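You operate a simulated robot arm through the tools that you are given. There is no shell and no other tool.

Carry out the task below with a simulated robot arm. There is one attempt and no reset: what you move stays moved.

Task
Thread, grip and oil the strip, slacken the loop, feed it twice.
Fine: orange slider to the line, blue lever to GRIP, bench oil button twice, loop to LOW, then the green lever. The other controls stay.

Only the result counts: the job must be done as asked and must still hold three seconds after the hand-in. Knocking over, shifting, dropping, spilling or breaking anything else fails it.

Robot
A 6-joint arm with a two-finger gripper, fixed in place. Base frame: the origin is on the floor under the middle of its stand, x ahead of it, y to its left, z up. Units: cm, rad, N and s.
It reaches about 163.7 cm from its shoulder. Its first joint turns from -2.897 to 2.897 rad. Payload 3.43 kg.
Tool frame: the origin (TCP) lies between the finger pads and is the grasp point; the fingertips stand 2 cm ahead of it; z points along the fingers, y is the line along which they close. The gripper opens to 19 cm; its body begins 24.8 cm behind the TCP.
Orientation is that of the tool frame in the base frame, as a unit quaternion [x, y, z, w]. With the fingers straight down and closing along the base's y, the tool's x points along the base's -x, its y along +y and its z along -z.

Tools
- The arm moves only by the tool jog_arm. Its argument "increments" is a list of rows, each a list of 6 numbers: the shift along the tool's x, y, z in m, then the turn, a rotation vector about the tool's x, y, z in rad. In form: [[dx, dy, dz, wx, wy, wz], ...]. A call has 1 to 20 rows; each row is the pose to reach, as a shift and turn from the pose commanded when the call began, along the tool's axes at that moment. "grip" is the gripper command, from -1 (fully open) to 1 (shut), values between in proportion, set as the call begins (left out, the last holds). Rows are played at 5 a second. More than 5 cm and 0.15 rad between two rows, or a gripper value outside its range, and nothing of the call is played. A pose out of reach is approached as far as the arm can. The call stops where the force on the tool passes 70 N (or 10 N more than at its start, if that is more) or the arm is blocked; 0.2 s more then pass. Each finger travels about 4.5 cm/s and halts on what it meets, pressing with about 39 N; the grip force reading is that of the motor and also rises with nothing between the fingers. The clock runs only during rows and for 0.2 s after the last one: add rows that repeat a pose to give the fingers time. It gives the time, the measured TCP pose, the force on the tool (base axes), the opening and the grip force at its end, in the units of the frame above (readings bear some noise), with the torque about the TCP (base axes, N m) and any sound that the robot's microphone picked up.
- Cameras (640 x 400 px; columns grow to the right, rows downward): "scene" is fixed at [4.9, 50.08, 154.43]; the picture's right is [-0.12, -0.99, 0.00], its down [-0.60, 0.07, -0.79] and it looks along [0.79, -0.09, -0.61] (base axes); focal length 241 px, centre (320, 200). "wrist" rides on the gripper at [7.1, -0.8, -28.8] in the tool frame; the picture's right is [0.12, 0.99, 0.00], its down [-0.96, 0.11, -0.25] and it looks along [-0.25, 0.03, 0.97] (tool axes); focal length 261 px, centre (320, 200). There is no depth. A picture from a camera that has moved, and an enlarged one, comes with that camera's place and axes in the base frame and with its lens.
- capture(camera): a new picture of that camera. It takes no simulated time.
- slide_trunk(by): slides the trunk up (or, below 0, down) by that many cm; the arm rides with it, the base frame stays. It gives what a move gives, with no picture.
- close_up(camera, box): a new picture of the part [left, top, right, bottom] of that camera's present view, enlarged. It takes no simulated time.
- finish_job(): hands the job in; it is judged then, once.

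Nothing tells you positions but the pictures and the camera data. Unless the task says otherwise, let go and move clear before handing in.

The tools are called after "Call:" by a JSON object that holds its "op" and its "data". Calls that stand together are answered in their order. jog_arm: Moves the arm, as the interface text tells. Its arguments: {"type":"object","properties":{"increments":{"type":"array"},"grip":{"type":"number"}},"required":["increments"]} The other tools are called the same way: slide_trunk (by) moves the trunk up or down; capture (camera) takes a picture; close_up (camera, box) takes an enlarged picture of a part of a camera's view; finish_job () hands the job in.

At the start:

```text
time: 0.0
ee_pos: [38.7, 54.88, 138.15]
tcp_rot: [-0.001, 1.0, 0.002, 0.001]
wrist_force: [-0.2, -0.5, -0.2]
wrist_torque: [-0.01, 0.04, 0.0]
grip_width: 19.02
grip_force: 0.1
trunk travel left (down, up): [-22.7, 1.3]
```

scene: 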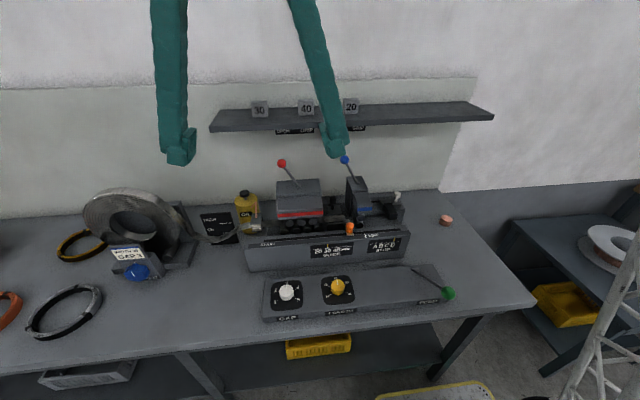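
wrist: 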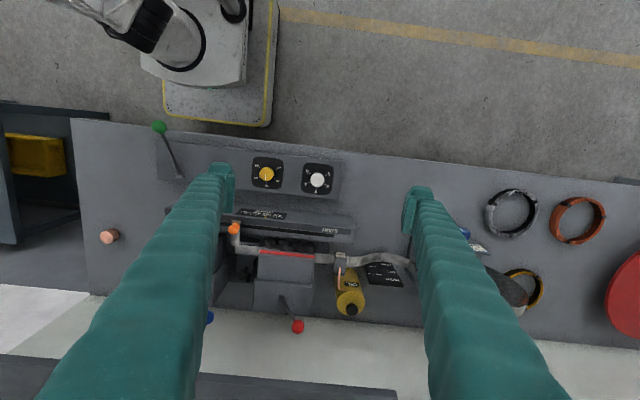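

I see a bench with a strip-feeding machine: red lever, blue lever, orange slider, green lever, two dials, a blue button near the coil and an oil can. I'll take close-ups to read the labels before moving anything.

Call:
{"op": "close_up", "data": {"camera": "scene", "box": [230, 140, 420, 260]}}

Call:
{"op": "close_up", "data": {"camera": "scene", "box": [250, 220, 470, 330]}}

Call:
{"op": "close_up", "data": {"camera": "scene", "box": [60, 180, 270, 320]}}

Call:
{"op": "close_up", "data": {"camera": "scene", "box": [230, 85, 380, 145]}}

Call:
{"op": "close_up", "data": {"camera": "wrist", "box": [200, 140, 420, 340]}}

```text
3.33 times, centred on (325, 200) of scene
camera zoom: at [4.9, 50.08, 154.43], right [-0.12, -0.99, 0.0], down [-0.6, 0.07, -0.79], along [0.79, -0.09, -0.61], focal length 804 px, centre (303, 200)
```

zoom: 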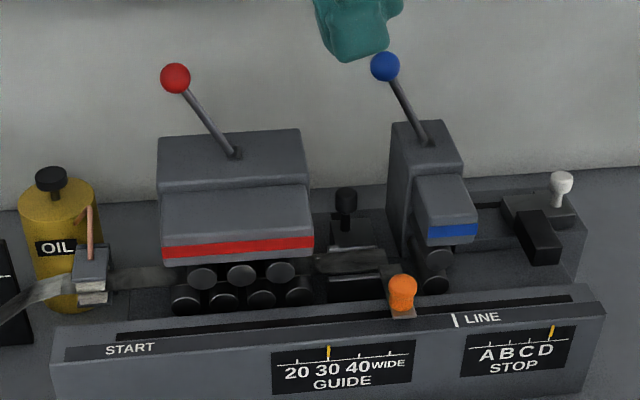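

```text
2.91 times, centred on (360, 275) of scene
camera zoom: at [4.9, 50.08, 154.43], right [-0.12, -0.99, 0.0], down [-0.6, 0.07, -0.79], along [0.79, -0.09, -0.61], focal length 702 px, centre (204, -18)
```

zoom: 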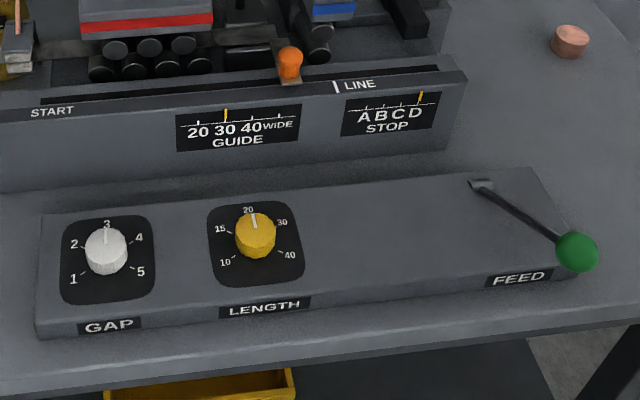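

```text
2.86 times, centred on (165, 250) of scene
camera zoom: at [4.9, 50.08, 154.43], right [-0.12, -0.99, 0.0], down [-0.6, 0.07, -0.79], along [0.79, -0.09, -0.61], focal length 689 px, centre (763, 57)
```

zoom: 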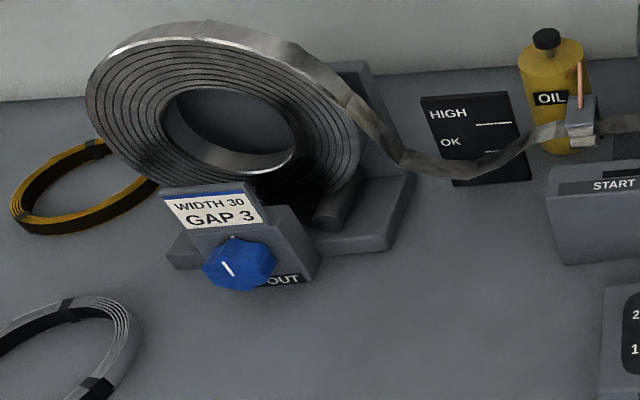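

```text
4.27 times, centred on (305, 115) of scene
camera zoom: at [4.9, 50.08, 154.43], right [-0.12, -0.99, 0.0], down [-0.6, 0.07, -0.79], along [0.79, -0.09, -0.61], focal length 1029 px, centre (384, 563)
```

zoom: 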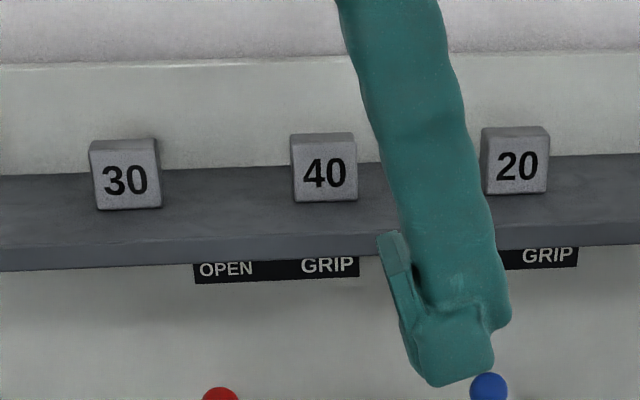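

```text
2.00 times, centred on (310, 240) of wrist
camera zoom: at [31.59, 53.88, 167.0], right [-0.12, 0.99, 0.0], down [0.96, 0.11, 0.25], along [0.25, 0.03, -0.97], focal length 521 px, centre (340, 120)
```

zoom: 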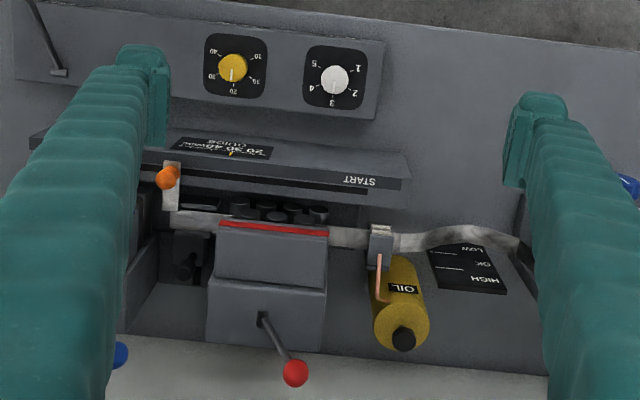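

The layout is clear overall, but I need the fine labels: the copper button at right, the blue knob by the coil, the loop board and the blue lever's marks. I'll zoom in tighter on each.

Call:
{"op": "close_up", "data": {"camera": "scene", "box": [410, 195, 490, 245]}}

Call:
{"op": "close_up", "data": {"camera": "scene", "box": [100, 235, 180, 285]}}

Call:
{"op": "close_up", "data": {"camera": "scene", "box": [180, 185, 276, 245]}}

Call:
{"op": "close_up", "data": {"camera": "scene", "box": [324, 180, 420, 240]}}

Call:
{"op": "close_up", "data": {"camera": "scene", "box": [400, 250, 480, 300]}}

Call:
{"op": "close_up", "data": {"camera": "scene", "box": [320, 120, 400, 170]}}

Call:
{"op": "close_up", "data": {"camera": "wrist", "box": [80, 100, 240, 260]}}

Call:
{"op": "close_up", "data": {"camera": "wrist", "box": [340, 200, 560, 320]}}

```text
8.00 times, centred on (450, 220) of scene
camera zoom: at [4.9, 50.08, 154.43], right [-0.12, -0.99, 0.0], down [-0.6, 0.07, -0.79], along [0.79, -0.09, -0.61], focal length 1930 px, centre (-720, 40)
```

zoom: 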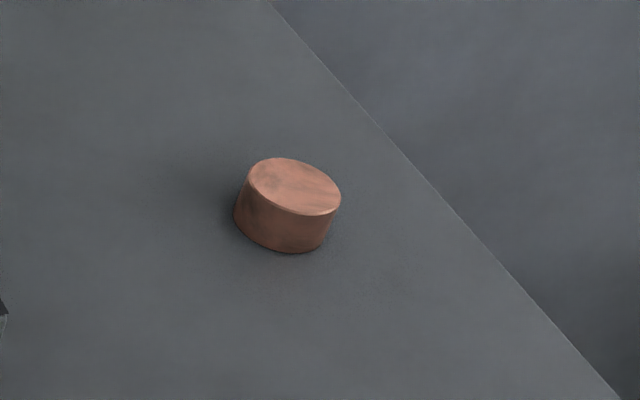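

```text
8.00 times, centred on (140, 260) of scene
camera zoom: at [4.9, 50.08, 154.43], right [-0.12, -0.99, 0.0], down [-0.6, 0.07, -0.79], along [0.79, -0.09, -0.61], focal length 1930 px, centre (1760, -280)
```

zoom: 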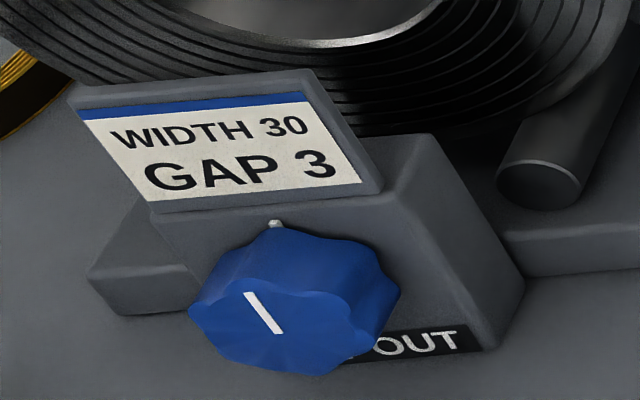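

```text
6.67 times, centred on (228, 215) of scene
camera zoom: at [4.9, 50.08, 154.43], right [-0.12, -0.99, 0.0], down [-0.6, 0.07, -0.79], along [0.79, -0.09, -0.61], focal length 1608 px, centre (933, 100)
```

zoom: 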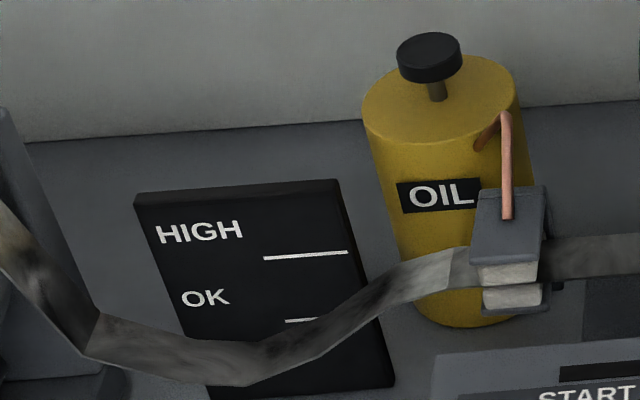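

```text
6.67 times, centred on (372, 210) of scene
camera zoom: at [4.9, 50.08, 154.43], right [-0.12, -0.99, 0.0], down [-0.6, 0.07, -0.79], along [0.79, -0.09, -0.61], focal length 1608 px, centre (-27, 133)
```

zoom: 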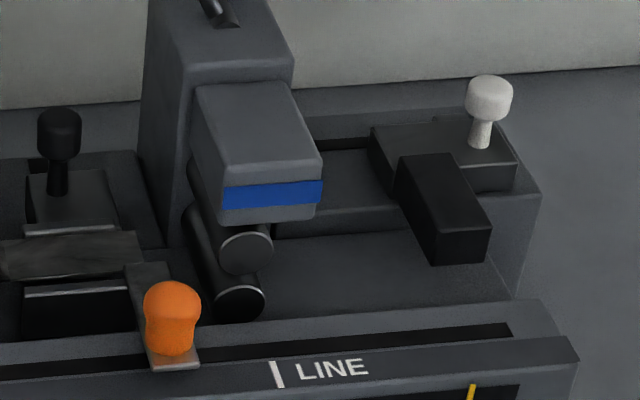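

```text
8.00 times, centred on (440, 275) of scene
camera zoom: at [4.9, 50.08, 154.43], right [-0.12, -0.99, 0.0], down [-0.6, 0.07, -0.79], along [0.79, -0.09, -0.61], focal length 1930 px, centre (-640, -400)
```

zoom: 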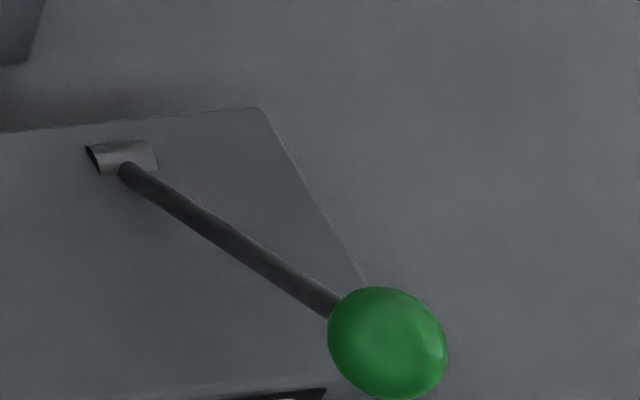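

```text
8.00 times, centred on (360, 145) of scene
camera zoom: at [4.9, 50.08, 154.43], right [-0.12, -0.99, 0.0], down [-0.6, 0.07, -0.79], along [0.79, -0.09, -0.61], focal length 1930 px, centre (0, 640)
```

zoom: 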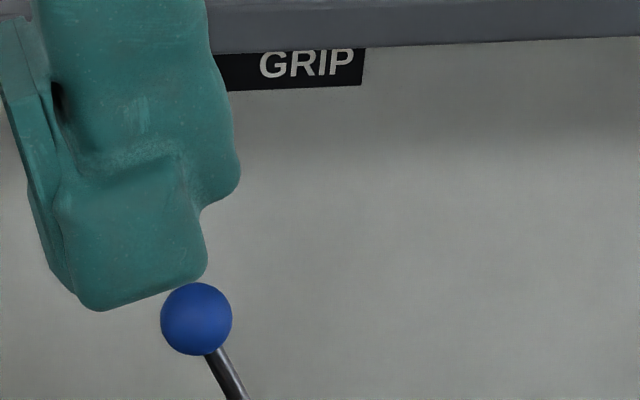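

```text
2.50 times, centred on (160, 180) of wrist
camera zoom: at [31.59, 53.88, 167.0], right [-0.12, 0.99, 0.0], down [0.96, 0.11, 0.25], along [0.25, 0.03, -0.97], focal length 652 px, centre (720, 250)
```

zoom: 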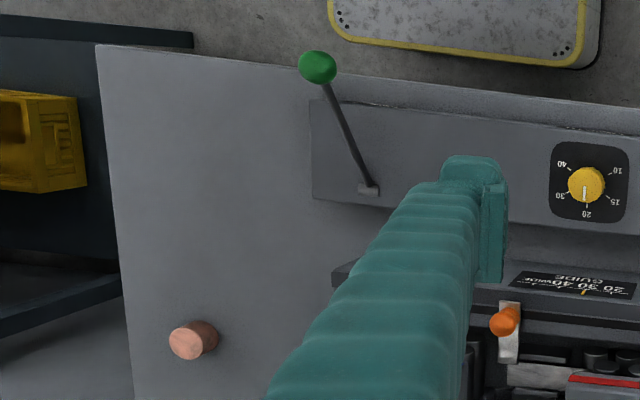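

```text
2.91 times, centred on (450, 260) of wrist
camera zoom: at [31.59, 53.88, 167.0], right [-0.12, 0.99, 0.0], down [0.96, 0.11, 0.25], along [0.25, 0.03, -0.97], focal length 758 px, centre (-58, 26)
```

zoom: 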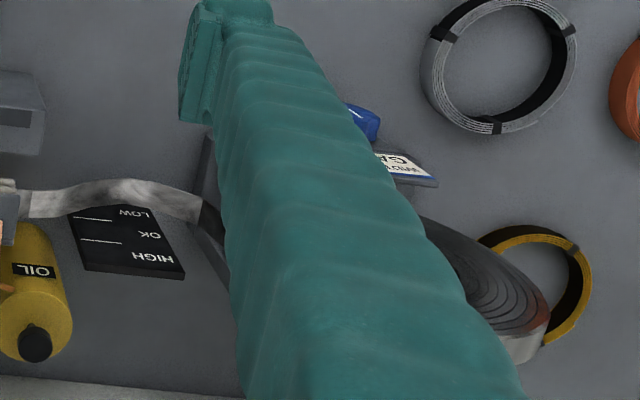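

The copper button on the bench at about (73, -10, 87) matches the copper oil pipe, so I take it as the bench oil button. The blue OUT knob pays out the loop. I'll tilt the wrist camera forward in clear air to view the coil and loop board from lower in front.

Call:
{"op": "jog_arm", "data": {"increments": [[0, 0.03, 0.02, 0, -0.08, 0], [0, 0.06, 0.05, 0, -0.16, 0], [0, 0.09, 0.08, 0, -0.24, 0], [0, 0.12, 0.11, 0, -0.32, 0], [0, 0.15, 0.14, 0, -0.4, 0], [0, 0.18, 0.17, 0, -0.48, 0], [0, 0.21, 0.2, 0, -0.56, 0], [0, 0.24, 0.23, 0, -0.64, 0], [0, 0.25, 0.25, 0, -0.72, 0], [0, 0.25, 0.26, 0, -0.785, 0]], "grip": 0.6}}

```text
time: 2.2
ee_pos: [38.91, 80.04, 112.05]
tcp_rot: [0.0, 0.923, 0.002, 0.384]
wrist_force: [0.1, -0.6, -0.1]
wrist_torque: [0.01, 0.05, 0.02]
grip_width: 3.77
grip_force: 0.2
trunk travel left (down, up): [-22.7, 1.3]
```

Call:
{"op": "capture", "data": {"camera": "wrist"}}

Call:
{"op": "capture", "data": {"camera": "scene"}}

```text
taken
camera wrist: at [13.52, 79.12, 127.48], right [-0.08, 0.99, -0.08], down [0.5, 0.11, 0.86], along [0.86, 0.03, -0.51], focal length 261 px, centre (320, 200)
```

wrist: 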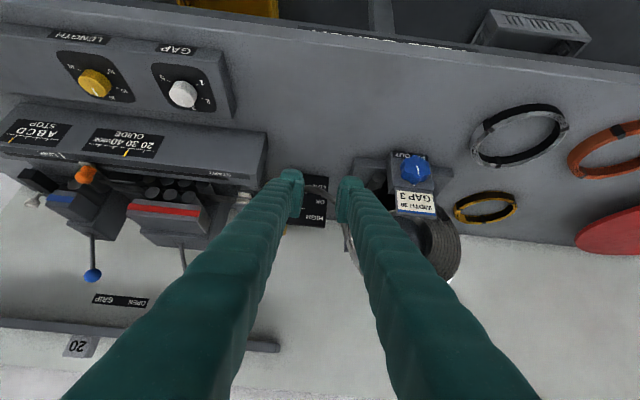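

```text
taken
```

scene: 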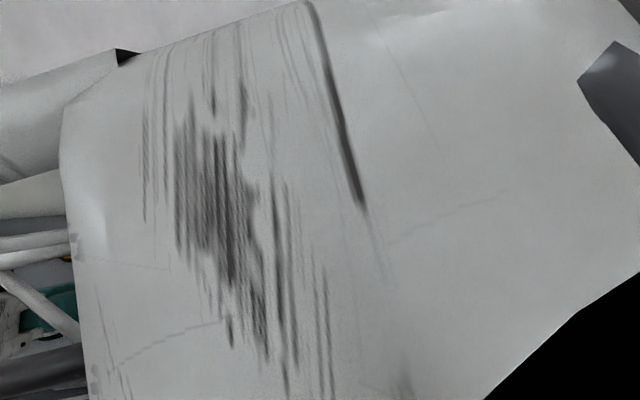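

The wrist camera gives a good view of the front of the bench from here, upside down. I'll zoom in on the payout knob, the loop board and the blue lever label.

Call:
{"op": "close_up", "data": {"camera": "wrist", "box": [370, 135, 450, 215]}}

Call:
{"op": "close_up", "data": {"camera": "wrist", "box": [230, 150, 390, 250]}}

Call:
{"op": "close_up", "data": {"camera": "wrist", "box": [0, 130, 256, 360]}}

Call:
{"op": "close_up", "data": {"camera": "wrist", "box": [0, 20, 256, 180]}}

```text
5.00 times, centred on (410, 175) of wrist
camera zoom: at [13.52, 79.12, 127.48], right [-0.08, 0.99, -0.08], down [0.5, 0.11, 0.86], along [0.86, 0.03, -0.51], focal length 1303 px, centre (-130, 325)
```

zoom: 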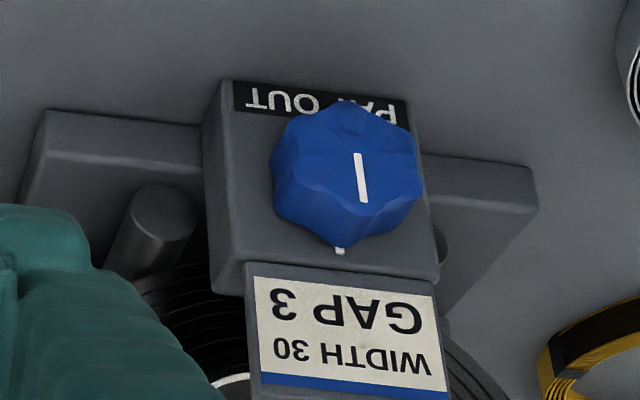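

```text
4.00 times, centred on (310, 200) of wrist
camera zoom: at [13.52, 79.12, 127.48], right [-0.08, 0.99, -0.08], down [0.5, 0.11, 0.86], along [0.86, 0.03, -0.51], focal length 1043 px, centre (360, 200)
```

zoom: 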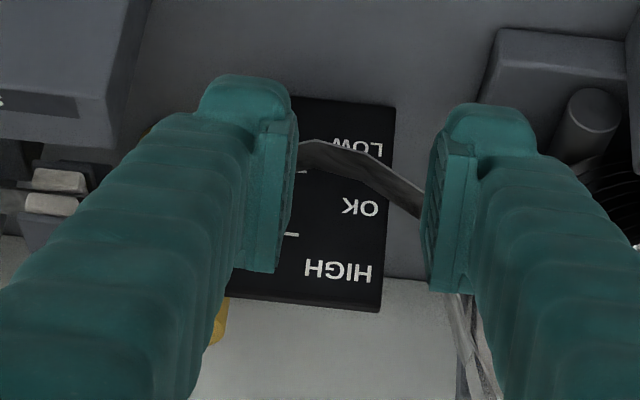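

```text
1.74 times, centred on (128, 245) of wrist
camera zoom: at [13.52, 79.12, 127.48], right [-0.08, 0.99, -0.08], down [0.5, 0.11, 0.86], along [0.86, 0.03, -0.51], focal length 453 px, centre (654, 122)
```

zoom: 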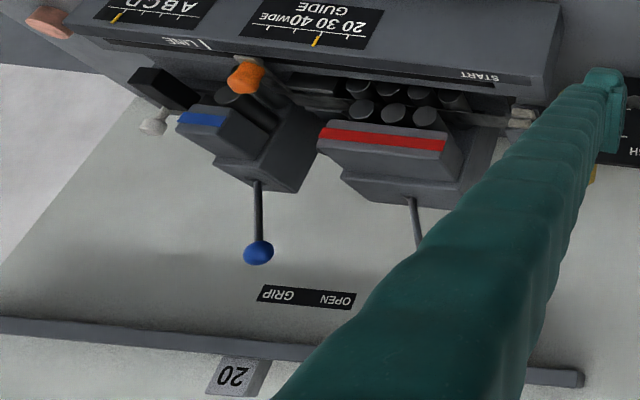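

```text
2.50 times, centred on (128, 100) of wrist
camera zoom: at [13.52, 79.12, 127.48], right [-0.08, 0.99, -0.08], down [0.5, 0.11, 0.86], along [0.86, 0.03, -0.51], focal length 652 px, centre (800, 450)
```

zoom: 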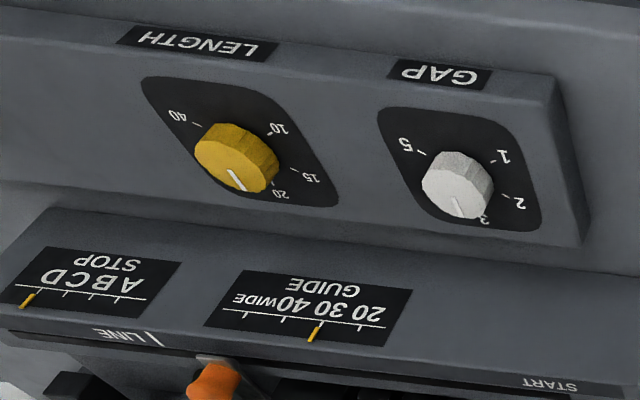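

The blue lever's label reads OPEN on the left and GRIP on the right, and the lever now leans left. Next I'll move over the slider with the gripper open, so the corridor between the fingers shows it clearly.

Call:
{"op": "jog_arm", "data": {"increments": [[-0.02, 0, -0.02, 0, 0.04, 0], [-0.04, -0.04, -0.04, 0, 0.08, 0], [-0.06, -0.08, -0.06, 0, 0.12, 0], [-0.08, -0.12, -0.08, 0, 0.16, 0], [-0.1, -0.16, -0.09, 0, 0.2, 0], [-0.11, -0.2, -0.1, 0, 0.25, 0], [-0.12, -0.245, -0.106, 0, 0.3, 0], [-0.12, -0.29, -0.106, 0, 0.35, 0], [-0.12, -0.335, -0.106, 0, 0.4, 0], [-0.12, -0.38, -0.106, 0, 0.435, 0], [-0.12, -0.41, -0.106, 0, 0.435, 0], [-0.12, -0.44, -0.106, 0, 0.435, 0]], "grip": -1}}

Call:
{"op": "capture", "data": {"camera": "wrist"}}

```text
time: 4.8
ee_pos: [39.49, 35.97, 128.22]
tcp_rot: [0.001, 0.984, 0.001, 0.176]
wrist_force: [0.0, 0.4, -0.1]
wrist_torque: [-0.11, 0.03, -0.03]
grip_width: 18.99
grip_force: 0.1
trunk travel left (down, up): [-22.7, 1.3]
```

```text
taken
camera wrist: at [23.07, 35.02, 152.81], right [-0.11, 0.99, -0.04], down [0.82, 0.11, 0.56], along [0.56, 0.03, -0.82], focal length 261 px, centre (320, 200)
```

wrist: 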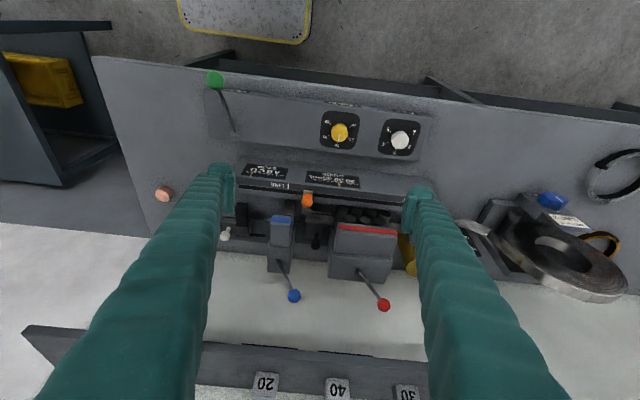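

Call:
{"op": "close_up", "data": {"camera": "wrist", "box": [230, 155, 410, 275]}}

Call:
{"op": "close_up", "data": {"camera": "wrist", "box": [260, 175, 340, 225]}}

Call:
{"op": "close_up", "data": {"camera": "wrist", "box": [240, 240, 410, 350]}}

Call:
{"op": "close_up", "data": {"camera": "wrist", "box": [130, 60, 250, 215]}}

Call:
{"op": "capture", "data": {"camera": "scene"}}

```text
3.33 times, centred on (320, 215) of wrist
camera zoom: at [23.07, 35.02, 152.81], right [-0.11, 0.99, -0.04], down [0.82, 0.11, 0.56], along [0.56, 0.03, -0.82], focal length 869 px, centre (320, 150)
```

zoom: 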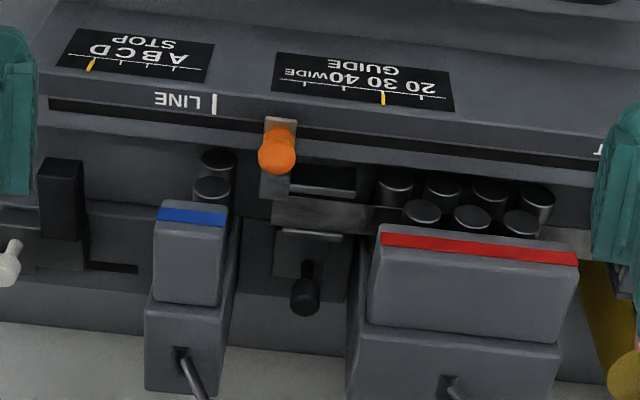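

```text
8.00 times, centred on (300, 200) of wrist
camera zoom: at [23.07, 35.02, 152.81], right [-0.11, 0.99, -0.04], down [0.82, 0.11, 0.56], along [0.56, 0.03, -0.82], focal length 2085 px, centre (480, 200)
```

zoom: 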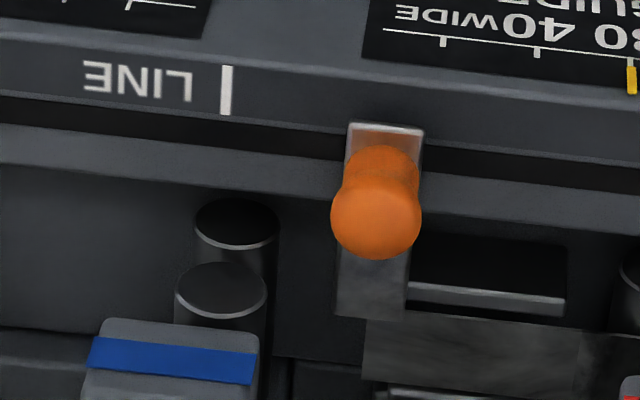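

```text
3.64 times, centred on (325, 295) of wrist
camera zoom: at [23.07, 35.02, 152.81], right [-0.11, 0.99, -0.04], down [0.82, 0.11, 0.56], along [0.56, 0.03, -0.82], focal length 948 px, centre (302, -146)
```

zoom: 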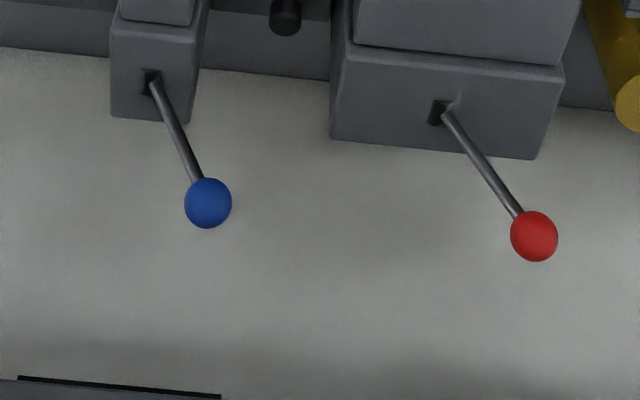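

```text
2.58 times, centred on (190, 138) of wrist
camera zoom: at [23.07, 35.02, 152.81], right [-0.11, 0.99, -0.04], down [0.82, 0.11, 0.56], along [0.56, 0.03, -0.82], focal length 673 px, centre (656, 361)
```

zoom: 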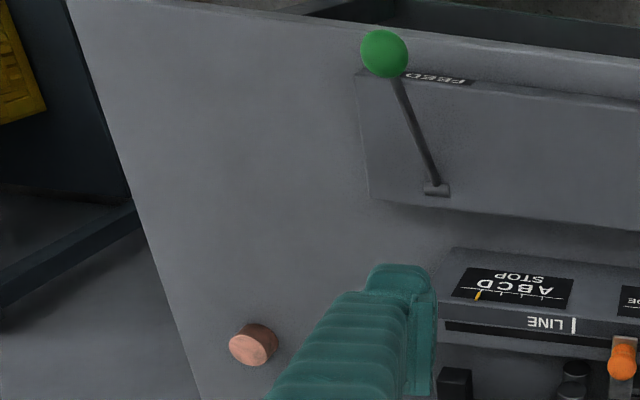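

```text
taken
```

scene: 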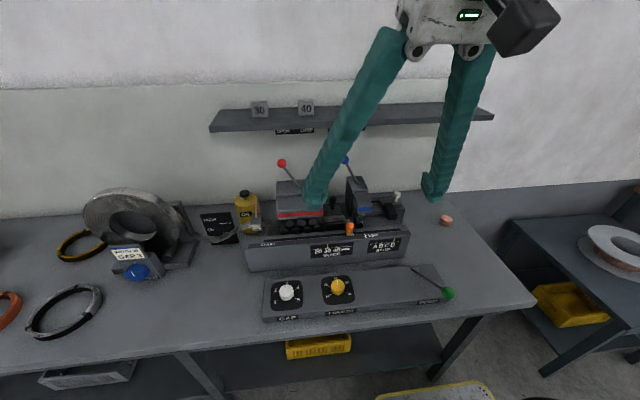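

The rail runs along base y; I put the LINE tick at about y 28.9 and the slider at about y 33.9, with its knob near (58.8, 34, 101.8). I need the finger dimensions before working between the machine's parts.

Call:
{"op": "close_up", "data": {"camera": "scene", "box": [280, 130, 360, 220]}}

Call:
{"op": "close_up", "data": {"camera": "scene", "box": [400, 130, 480, 210]}}

Call:
{"op": "close_up", "data": {"camera": "wrist", "box": [190, 150, 270, 220]}}

```text
4.44 times, centred on (320, 175) of scene
camera zoom: at [4.9, 50.08, 154.43], right [-0.12, -0.99, 0.0], down [-0.6, 0.07, -0.79], along [0.79, -0.09, -0.61], focal length 1072 px, centre (320, 311)
```

zoom: 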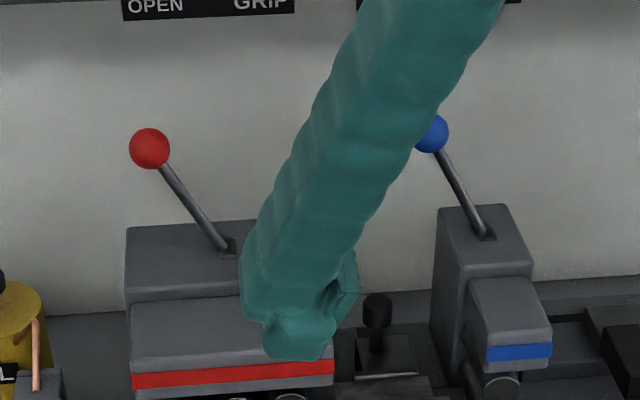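

```text
5.00 times, centred on (440, 170) of scene
camera zoom: at [4.9, 50.08, 154.43], right [-0.12, -0.99, 0.0], down [-0.6, 0.07, -0.79], along [0.79, -0.09, -0.61], focal length 1206 px, centre (-280, 350)
```

zoom: 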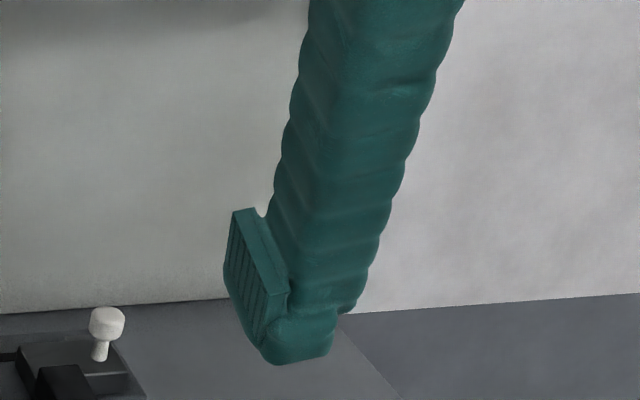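

```text
5.71 times, centred on (230, 185) of wrist
camera zoom: at [23.07, 35.02, 152.81], right [-0.11, 0.99, -0.04], down [0.82, 0.11, 0.56], along [0.56, 0.03, -0.82], focal length 1489 px, centre (834, 286)
```

zoom: 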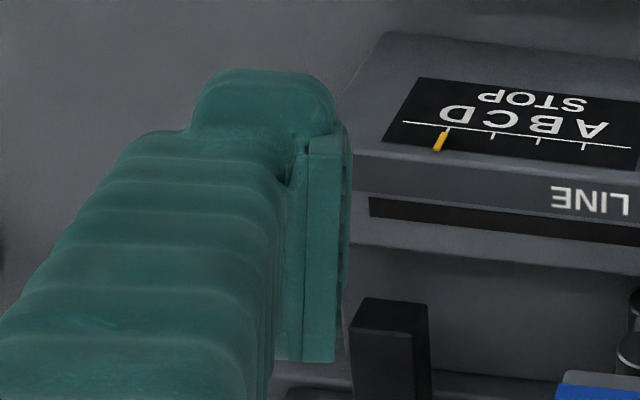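

The fingers are about 3 cm thick and up to 4 cm wide, so there is room around the knob. I'll go to a straight-down pose above the slider, partly open, and check alignment before lowering.

Call:
{"op": "jog_arm", "data": {"increments": [[-0.0228, -0.0033, 0.0314, 0, 0.058, 0], [-0.0456, -0.0066, 0.0628, 0, 0.117, 0], [-0.0684, -0.01, 0.0942, 0, 0.175, 0], [-0.0912, -0.0133, 0.1256, 0, 0.233, 0], [-0.114, -0.0167, 0.157, 0, 0.292, 0], [-0.1367, -0.02, 0.1883, 0, 0.35, 0], [-0.1367, -0.02, 0.1883, 0, 0.35, 0]], "grip": 0.26}}

Call:
{"op": "capture", "data": {"camera": "wrist"}}

Call:
{"op": "capture", "data": {"camera": "scene"}}

```text
time: 6.4
ee_pos: [59.01, 33.85, 114.92]
tcp_rot: [0.0, 1.0, 0.001, 0.001]
wrist_force: [-0.2, 0.1, -0.3]
wrist_torque: [-0.08, 0.06, -0.03]
grip_width: 7.03
grip_force: 0.0
trunk travel left (down, up): [-22.7, 1.3]
```

```text
taken
camera wrist: at [51.97, 32.99, 143.7], right [-0.12, 0.99, 0.0], down [0.96, 0.11, 0.25], along [0.25, 0.03, -0.97], focal length 261 px, centre (320, 200)
```

wrist: 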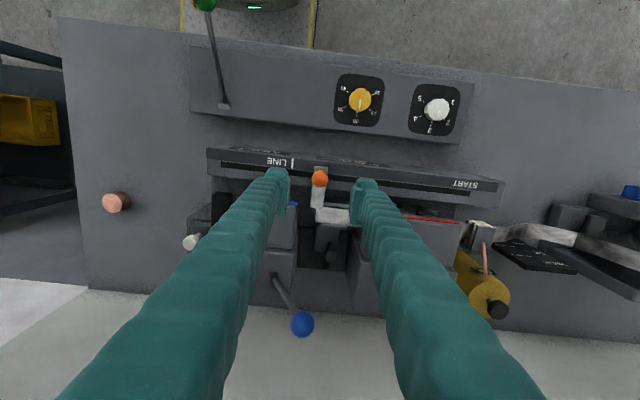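

```text
taken
```

scene: 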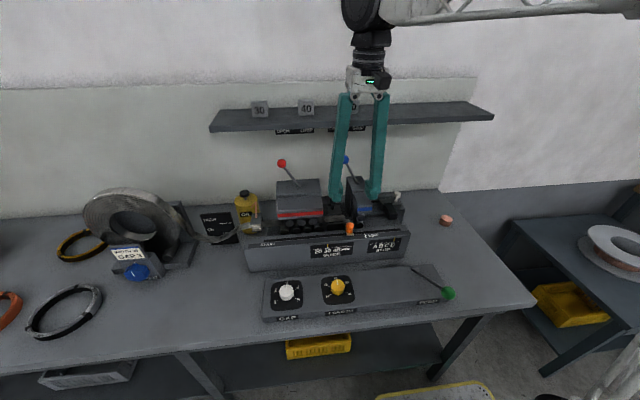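

The gripper is centred over the orange knob at about (58.9, 33.8). I'll lower so the tips are about 1 cm above the plate, then check before closing.

Call:
{"op": "jog_arm", "data": {"increments": [[0, 0, 0.03, 0, 0, 0], [0, 0, 0.06, 0, 0, 0], [0, 0, 0.09, 0, 0, 0], [0, 0, 0.115, 0, 0, 0], [0, 0, 0.132, 0, 0, 0]]}}

Call:
{"op": "close_up", "data": {"camera": "scene", "box": [290, 150, 410, 250]}}

Call:
{"op": "close_up", "data": {"camera": "wrist", "box": [220, 120, 420, 260]}}

```text
time: 7.6
ee_pos: [58.95, 33.95, 102.03]
tcp_rot: [0.0, 1.0, 0.002, 0.001]
wrist_force: [0.0, 0.5, 0.0]
wrist_torque: [-0.02, -0.06, -0.02]
grip_width: 7.01
grip_force: 0.1
trunk travel left (down, up): [-22.7, 1.3]
```

```text
4.00 times, centred on (350, 200) of scene
camera zoom: at [4.9, 50.08, 154.43], right [-0.12, -0.99, 0.0], down [-0.6, 0.07, -0.79], along [0.79, -0.09, -0.61], focal length 965 px, centre (200, 200)
```

zoom: 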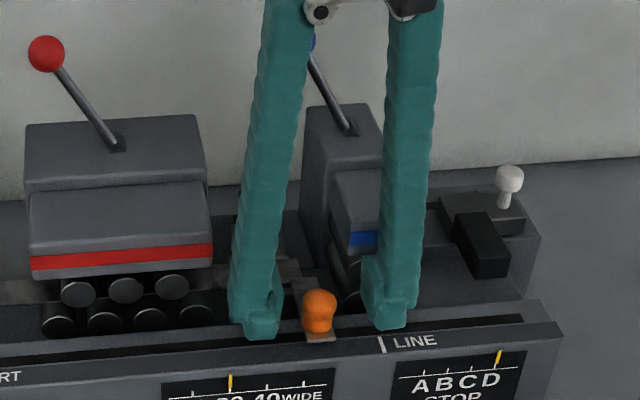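

```text
2.86 times, centred on (320, 190) of wrist
camera zoom: at [52.0, 32.96, 130.79], right [-0.12, 0.99, 0.0], down [0.96, 0.11, 0.25], along [0.25, 0.03, -0.97], focal length 745 px, centre (320, 229)
```

zoom: 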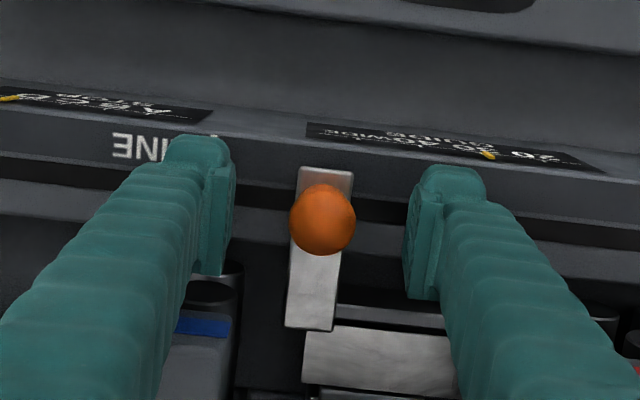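

The knob is centred between the fingers. I'll close on it now.

Call:
{"op": "jog_arm", "data": {"increments": [[0, 0, 0, 0, 0, 0], [0, 0, 0, 0, 0, 0], [0, 0, 0, 0, 0, 0], [0, 0, 0, 0, 0, 0]], "grip": 0.85}}

Call:
{"op": "close_up", "data": {"camera": "wrist", "box": [220, 120, 420, 260]}}

Call:
{"op": "close_up", "data": {"camera": "scene", "box": [290, 150, 410, 250]}}

```text
time: 8.6
ee_pos: [59.13, 33.93, 101.95]
tcp_rot: [0.0, 1.0, 0.002, 0.001]
wrist_force: [0.2, -0.6, -1.3]
wrist_torque: [-0.01, -0.03, -0.01]
grip_width: 2.64
grip_force: 40.4
trunk travel left (down, up): [-22.7, 1.3]
```

```text
2.86 times, centred on (320, 190) of wrist
camera zoom: at [52.02, 32.98, 130.81], right [-0.12, 0.99, 0.0], down [0.96, 0.11, 0.25], along [0.25, 0.03, -0.97], focal length 745 px, centre (320, 229)
```

zoom: 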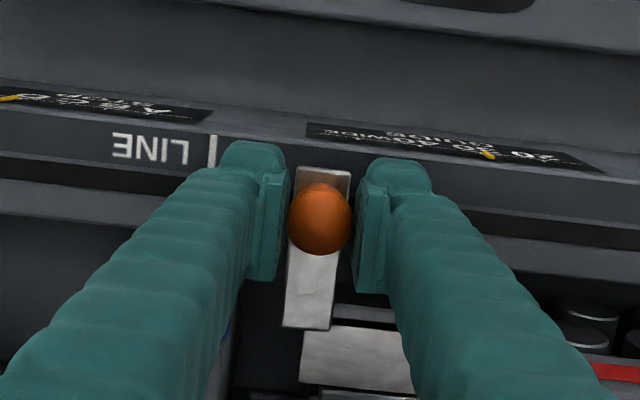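

```text
4.00 times, centred on (350, 200) of scene
camera zoom: at [4.9, 50.08, 154.43], right [-0.12, -0.99, 0.0], down [-0.6, 0.07, -0.79], along [0.79, -0.09, -0.61], focal length 965 px, centre (200, 200)
```

zoom: 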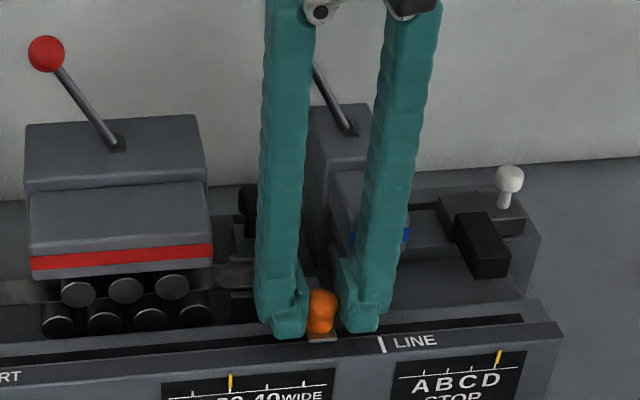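

The knob is gripped. The tick is about 5.0 cm toward -y from the plate centre, so I'll slide it slowly that far.

Call:
{"op": "jog_arm", "data": {"increments": [[0, -0.008, 0, 0, 0, 0], [0, -0.016, 0, 0, 0, 0], [0, -0.024, 0, 0, 0, 0], [0, -0.032, 0, 0, 0, 0], [0, -0.04, 0, 0, 0, 0], [0, -0.046, 0, 0, 0, 0], [0, -0.05, 0, 0, 0, 0], [0, -0.05, 0, 0, 0, 0]]}}

Call:
{"op": "close_up", "data": {"camera": "wrist", "box": [220, 120, 420, 260]}}

Call:
{"op": "close_up", "data": {"camera": "scene", "box": [320, 180, 420, 250]}}

```text
time: 10.4
ee_pos: [59.07, 28.99, 101.92]
tcp_rot: [0.0, 1.0, 0.002, 0.002]
wrist_force: [9.6, -0.3, 5.8]
wrist_torque: [-0.03, -0.04, 0.03]
grip_width: 2.61
grip_force: 45.1
trunk travel left (down, up): [-22.7, 1.3]
```

```text
2.86 times, centred on (320, 190) of wrist
camera zoom: at [51.99, 27.88, 130.8], right [-0.12, 0.99, 0.0], down [0.96, 0.11, 0.25], along [0.25, 0.03, -0.97], focal length 745 px, centre (320, 229)
```

zoom: 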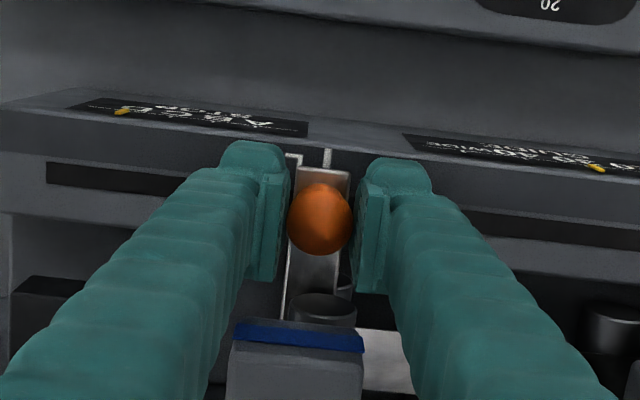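

```text
5.71 times, centred on (370, 215) of scene
camera zoom: at [4.9, 50.08, 154.43], right [-0.12, -0.99, 0.0], down [-0.6, 0.07, -0.79], along [0.79, -0.09, -0.61], focal length 1378 px, centre (34, 114)
```

zoom: 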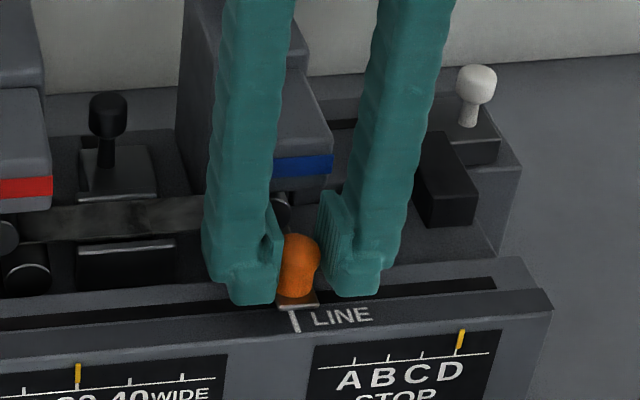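

The slider is close to the line. I'll zoom in further to judge the alignment from both cameras.

Call:
{"op": "close_up", "data": {"camera": "scene", "box": [350, 215, 400, 245]}}

Call:
{"op": "close_up", "data": {"camera": "wrist", "box": [295, 145, 345, 185]}}

```text
12.80 times, centred on (375, 230) of scene
camera zoom: at [4.9, 50.08, 154.43], right [-0.12, -0.99, 0.0], down [-0.6, 0.07, -0.79], along [0.79, -0.09, -0.61], focal length 3088 px, centre (-384, -184)
```

zoom: 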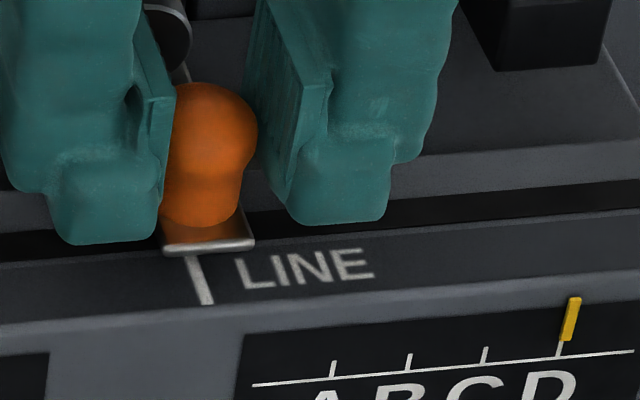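

```text
10.00 times, centred on (320, 165) of wrist
camera zoom: at [51.99, 27.88, 130.8], right [-0.12, 0.99, 0.0], down [0.96, 0.11, 0.25], along [0.25, 0.03, -0.97], focal length 2606 px, centre (320, 550)
```

zoom: 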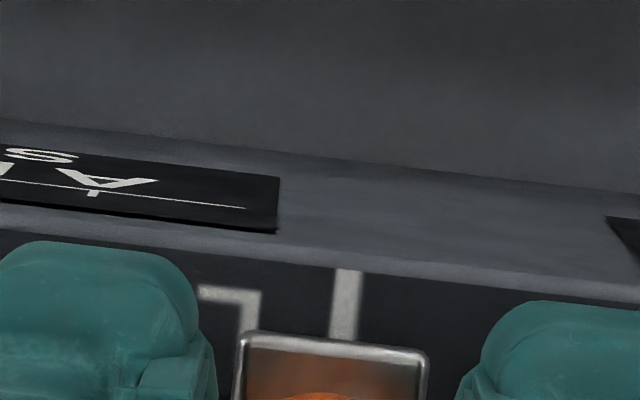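

The plate centre looks 1–2 mm past the tick, so I'll nudge it back slightly and then open the fingers without lifting.

Call:
{"op": "jog_arm", "data": {"increments": [[0, 0.001, 0, 0, 0, 0], [0, 0.0017, 0, 0, 0, 0], [0, 0.0017, 0, 0, 0, 0]]}}

Call:
{"op": "jog_arm", "data": {"increments": [[0, 0, 0, 0, 0, 0], [0, 0, 0, 0, 0, 0], [0, 0, 0, 0, 0, 0], [0, 0, 0, 0, 0, 0]], "grip": 0.4}}

Call:
{"op": "close_up", "data": {"camera": "scene", "box": [350, 215, 400, 245]}}

Call:
{"op": "close_up", "data": {"camera": "wrist", "box": [280, 145, 360, 205]}}

```text
time: 11.2
ee_pos: [58.98, 29.16, 102.03]
tcp_rot: [0.001, 1.0, 0.002, 0.001]
wrist_force: [8.4, -1.5, 6.0]
wrist_torque: [0.02, -0.05, 0.01]
grip_width: 2.61
grip_force: 45.2
trunk travel left (down, up): [-22.7, 1.3]
```

```text
time: 12.2
ee_pos: [59.07, 29.05, 102.01]
tcp_rot: [0.0, 1.0, 0.002, 0.001]
wrist_force: [-0.4, 0.4, -0.5]
wrist_torque: [0.01, 0.05, -0.02]
grip_width: 5.69
grip_force: 0.1
trunk travel left (down, up): [-22.7, 1.3]
```

```text
12.80 times, centred on (375, 230) of scene
camera zoom: at [4.9, 50.08, 154.43], right [-0.12, -0.99, 0.0], down [-0.6, 0.07, -0.79], along [0.79, -0.09, -0.61], focal length 3088 px, centre (-384, -184)
```

zoom: 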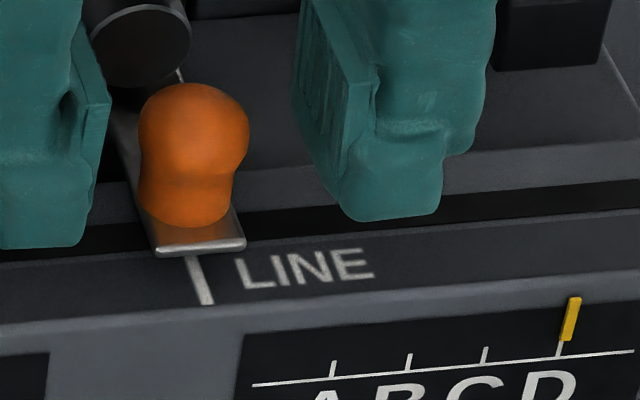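

```text
6.67 times, centred on (320, 175) of wrist
camera zoom: at [51.98, 28.12, 130.79], right [-0.12, 0.99, 0.0], down [0.96, 0.11, 0.25], along [0.25, 0.03, -0.97], focal length 1738 px, centre (320, 367)
```

zoom: 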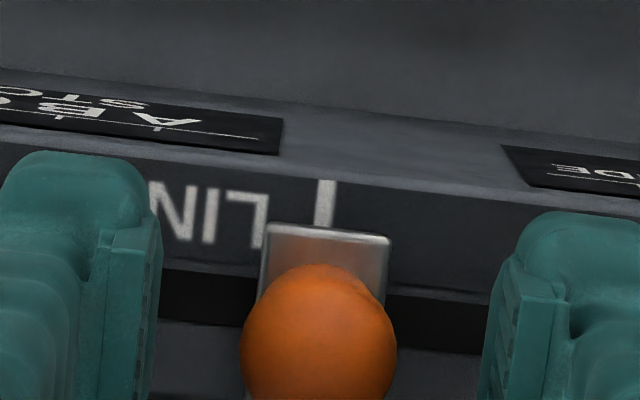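

Both views now put the plate centre on the tick within about 1 mm. Next I'll lift clear, close the fingers and move to the left (+y) side of the blue ball at about (74.5, 33.7, 116.6), staying well above everything.

Call:
{"op": "jog_arm", "data": {"increments": [[0, 0, -0.03, 0, 0, 0], [0, 0, -0.07, 0, 0, 0], [0, 0, -0.11, 0, 0, 0], [0, 0, -0.15, 0, 0, 0], [0, 0, -0.19, 0, 0, 0], [0, 0, -0.23, 0, 0, 0], [0, 0, -0.27, 0, 0, 0]]}}

Call:
{"op": "jog_arm", "data": {"increments": [[-0.02, 0.035, 0, 0, 0, 0], [-0.04, 0.07, 0, 0, 0, 0], [-0.07, 0.1, 0, 0, 0, 0], [-0.1, 0.13, 0, 0, 0, 0], [-0.13, 0.13, 0, 0, 0, 0], [-0.16, 0.13, 0, 0, 0, 0], [-0.16, 0.13, 0, 0, 0, 0]], "grip": 1}}

Call:
{"op": "capture", "data": {"camera": "scene"}}

Call:
{"op": "capture", "data": {"camera": "wrist"}}

```text
time: 13.8
ee_pos: [59.09, 29.02, 129.11]
tcp_rot: [0.001, 1.0, 0.002, 0.0]
wrist_force: [0.2, 0.0, -0.3]
wrist_torque: [0.04, 0.05, -0.01]
grip_width: 5.7
grip_force: 0.1
trunk travel left (down, up): [-22.7, 1.3]
```

```text
time: 15.4
ee_pos: [75.1, 42.04, 128.79]
tcp_rot: [0.0, 1.0, 0.001, 0.001]
wrist_force: [-0.6, -0.1, -0.4]
wrist_torque: [-0.03, 0.08, 0.0]
grip_width: 0.0
grip_force: 33.9
trunk travel left (down, up): [-22.7, 1.3]
```

```text
taken
```

scene: 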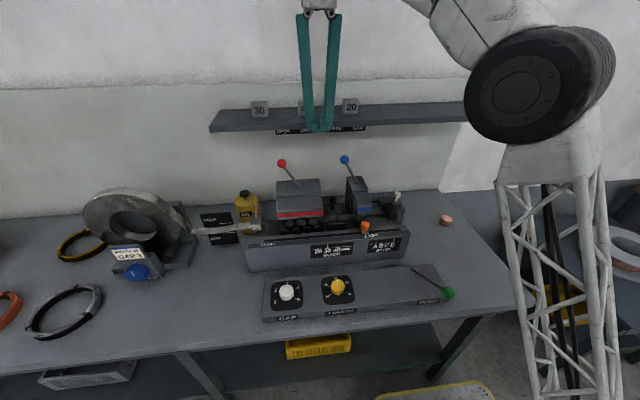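

```text
taken
camera wrist: at [67.95, 41.08, 157.64], right [-0.12, 0.99, 0.0], down [0.96, 0.11, 0.25], along [0.25, 0.03, -0.97], focal length 261 px, centre (320, 200)
```

wrist: 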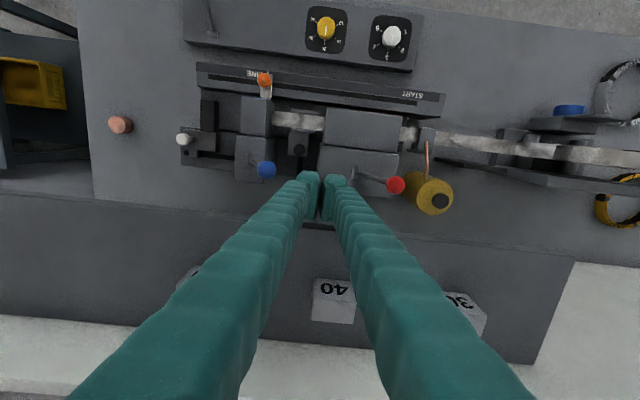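

The shelf edge turns out to be at about x 80, z 126, closer than I first thought. I'll back away from it and tilt the tool forward, so the fingers come at the blue lever from the front with the gripper body clear of the shelf.

Call:
{"op": "jog_arm", "data": {"increments": [[0.04, 0, 0, 0, -0.1, 0], [0.08, 0, 0.02, 0, -0.2, 0], [0.12, 0, 0.045, 0, -0.3, 0], [0.12, 0, 0.07, 0, -0.4, 0], [0.12, 0, 0.07, 0, -0.4, 0]]}}

Call:
{"op": "capture", "data": {"camera": "wrist"}}

Call:
{"op": "close_up", "data": {"camera": "scene", "box": [180, 180, 280, 250]}}

Call:
{"op": "capture", "data": {"camera": "scene"}}

```text
time: 16.6
ee_pos: [62.91, 42.15, 121.93]
tcp_rot: [0.002, 0.98, 0.002, 0.201]
wrist_force: [-1.0, -0.9, 0.6]
wrist_torque: [0.01, 0.02, 0.02]
grip_width: 0.0
grip_force: 34.3
trunk travel left (down, up): [-22.7, 1.3]
```

```text
taken
camera wrist: at [45.11, 41.2, 145.8], right [-0.11, 0.99, -0.04], down [0.79, 0.11, 0.61], along [0.61, 0.03, -0.79], focal length 261 px, centre (320, 200)
```

wrist: 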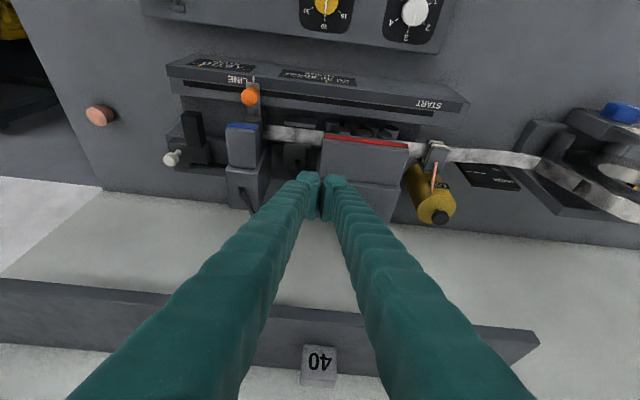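

```text
5.71 times, centred on (230, 215) of scene
camera zoom: at [4.9, 50.08, 154.43], right [-0.12, -0.99, 0.0], down [-0.6, 0.07, -0.79], along [0.79, -0.09, -0.61], focal length 1378 px, centre (834, 114)
```

zoom: 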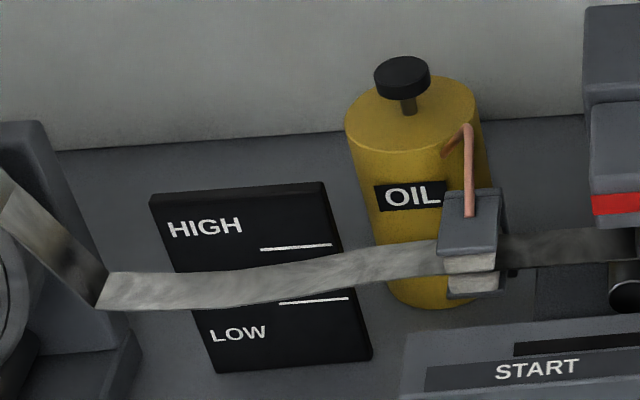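

```text
taken
```

scene: 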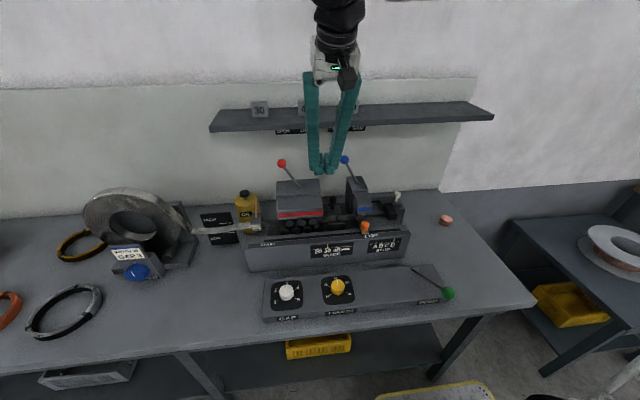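

The strip's loop has tightened after threading. The board has two boundary lines, HIGH above, OK between and LOW below the second. Now I'll bring the closed fingers to ball height just left of the blue lever.

Call:
{"op": "jog_arm", "data": {"increments": [[-0.0202, -0.005, 0.0229, 0, 0, 0], [-0.0404, -0.01, 0.0458, 0, 0, 0], [-0.0606, -0.015, 0.0687, 0, 0, 0], [-0.0807, -0.015, 0.0916, 0, 0, 0], [-0.0807, -0.015, 0.0916, 0, 0, 0]]}}

Call:
{"op": "close_up", "data": {"camera": "scene", "box": [260, 130, 400, 220]}}

Call:
{"op": "capture", "data": {"camera": "wrist"}}

```text
time: 17.8
ee_pos: [73.97, 40.63, 116.53]
tcp_rot: [0.001, 0.98, 0.001, 0.199]
wrist_force: [0.6, 0.1, -1.0]
wrist_torque: [-0.04, 0.03, 0.0]
grip_width: 0.0
grip_force: 34.2
trunk travel left (down, up): [-22.7, 1.3]
```

```text
4.44 times, centred on (330, 175) of scene
camera zoom: at [4.9, 50.08, 154.43], right [-0.12, -0.99, 0.0], down [-0.6, 0.07, -0.79], along [0.79, -0.09, -0.61], focal length 1072 px, centre (276, 311)
```

zoom: 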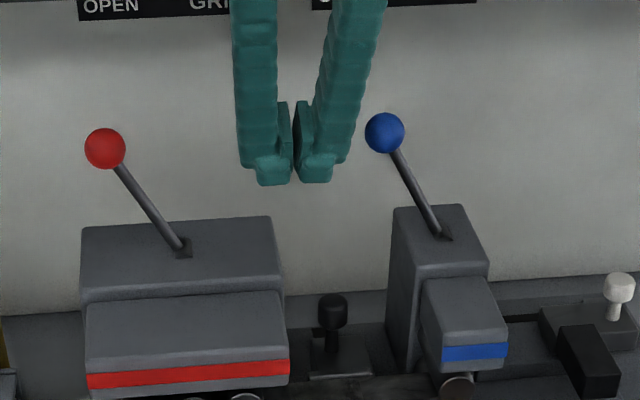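

```text
taken
camera wrist: at [56.35, 39.62, 140.22], right [-0.11, 0.99, -0.04], down [0.79, 0.11, 0.6], along [0.61, 0.03, -0.8], focal length 261 px, centre (320, 200)
```

wrist: 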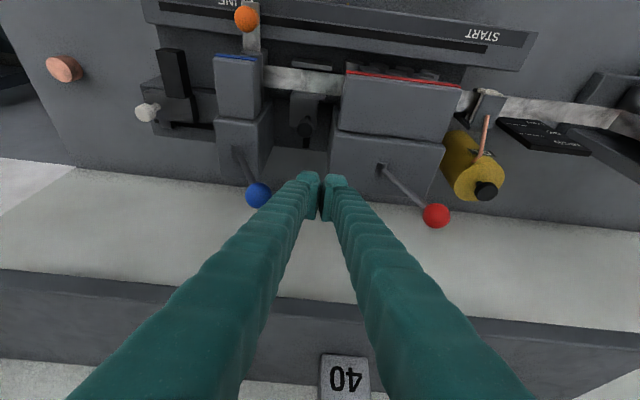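

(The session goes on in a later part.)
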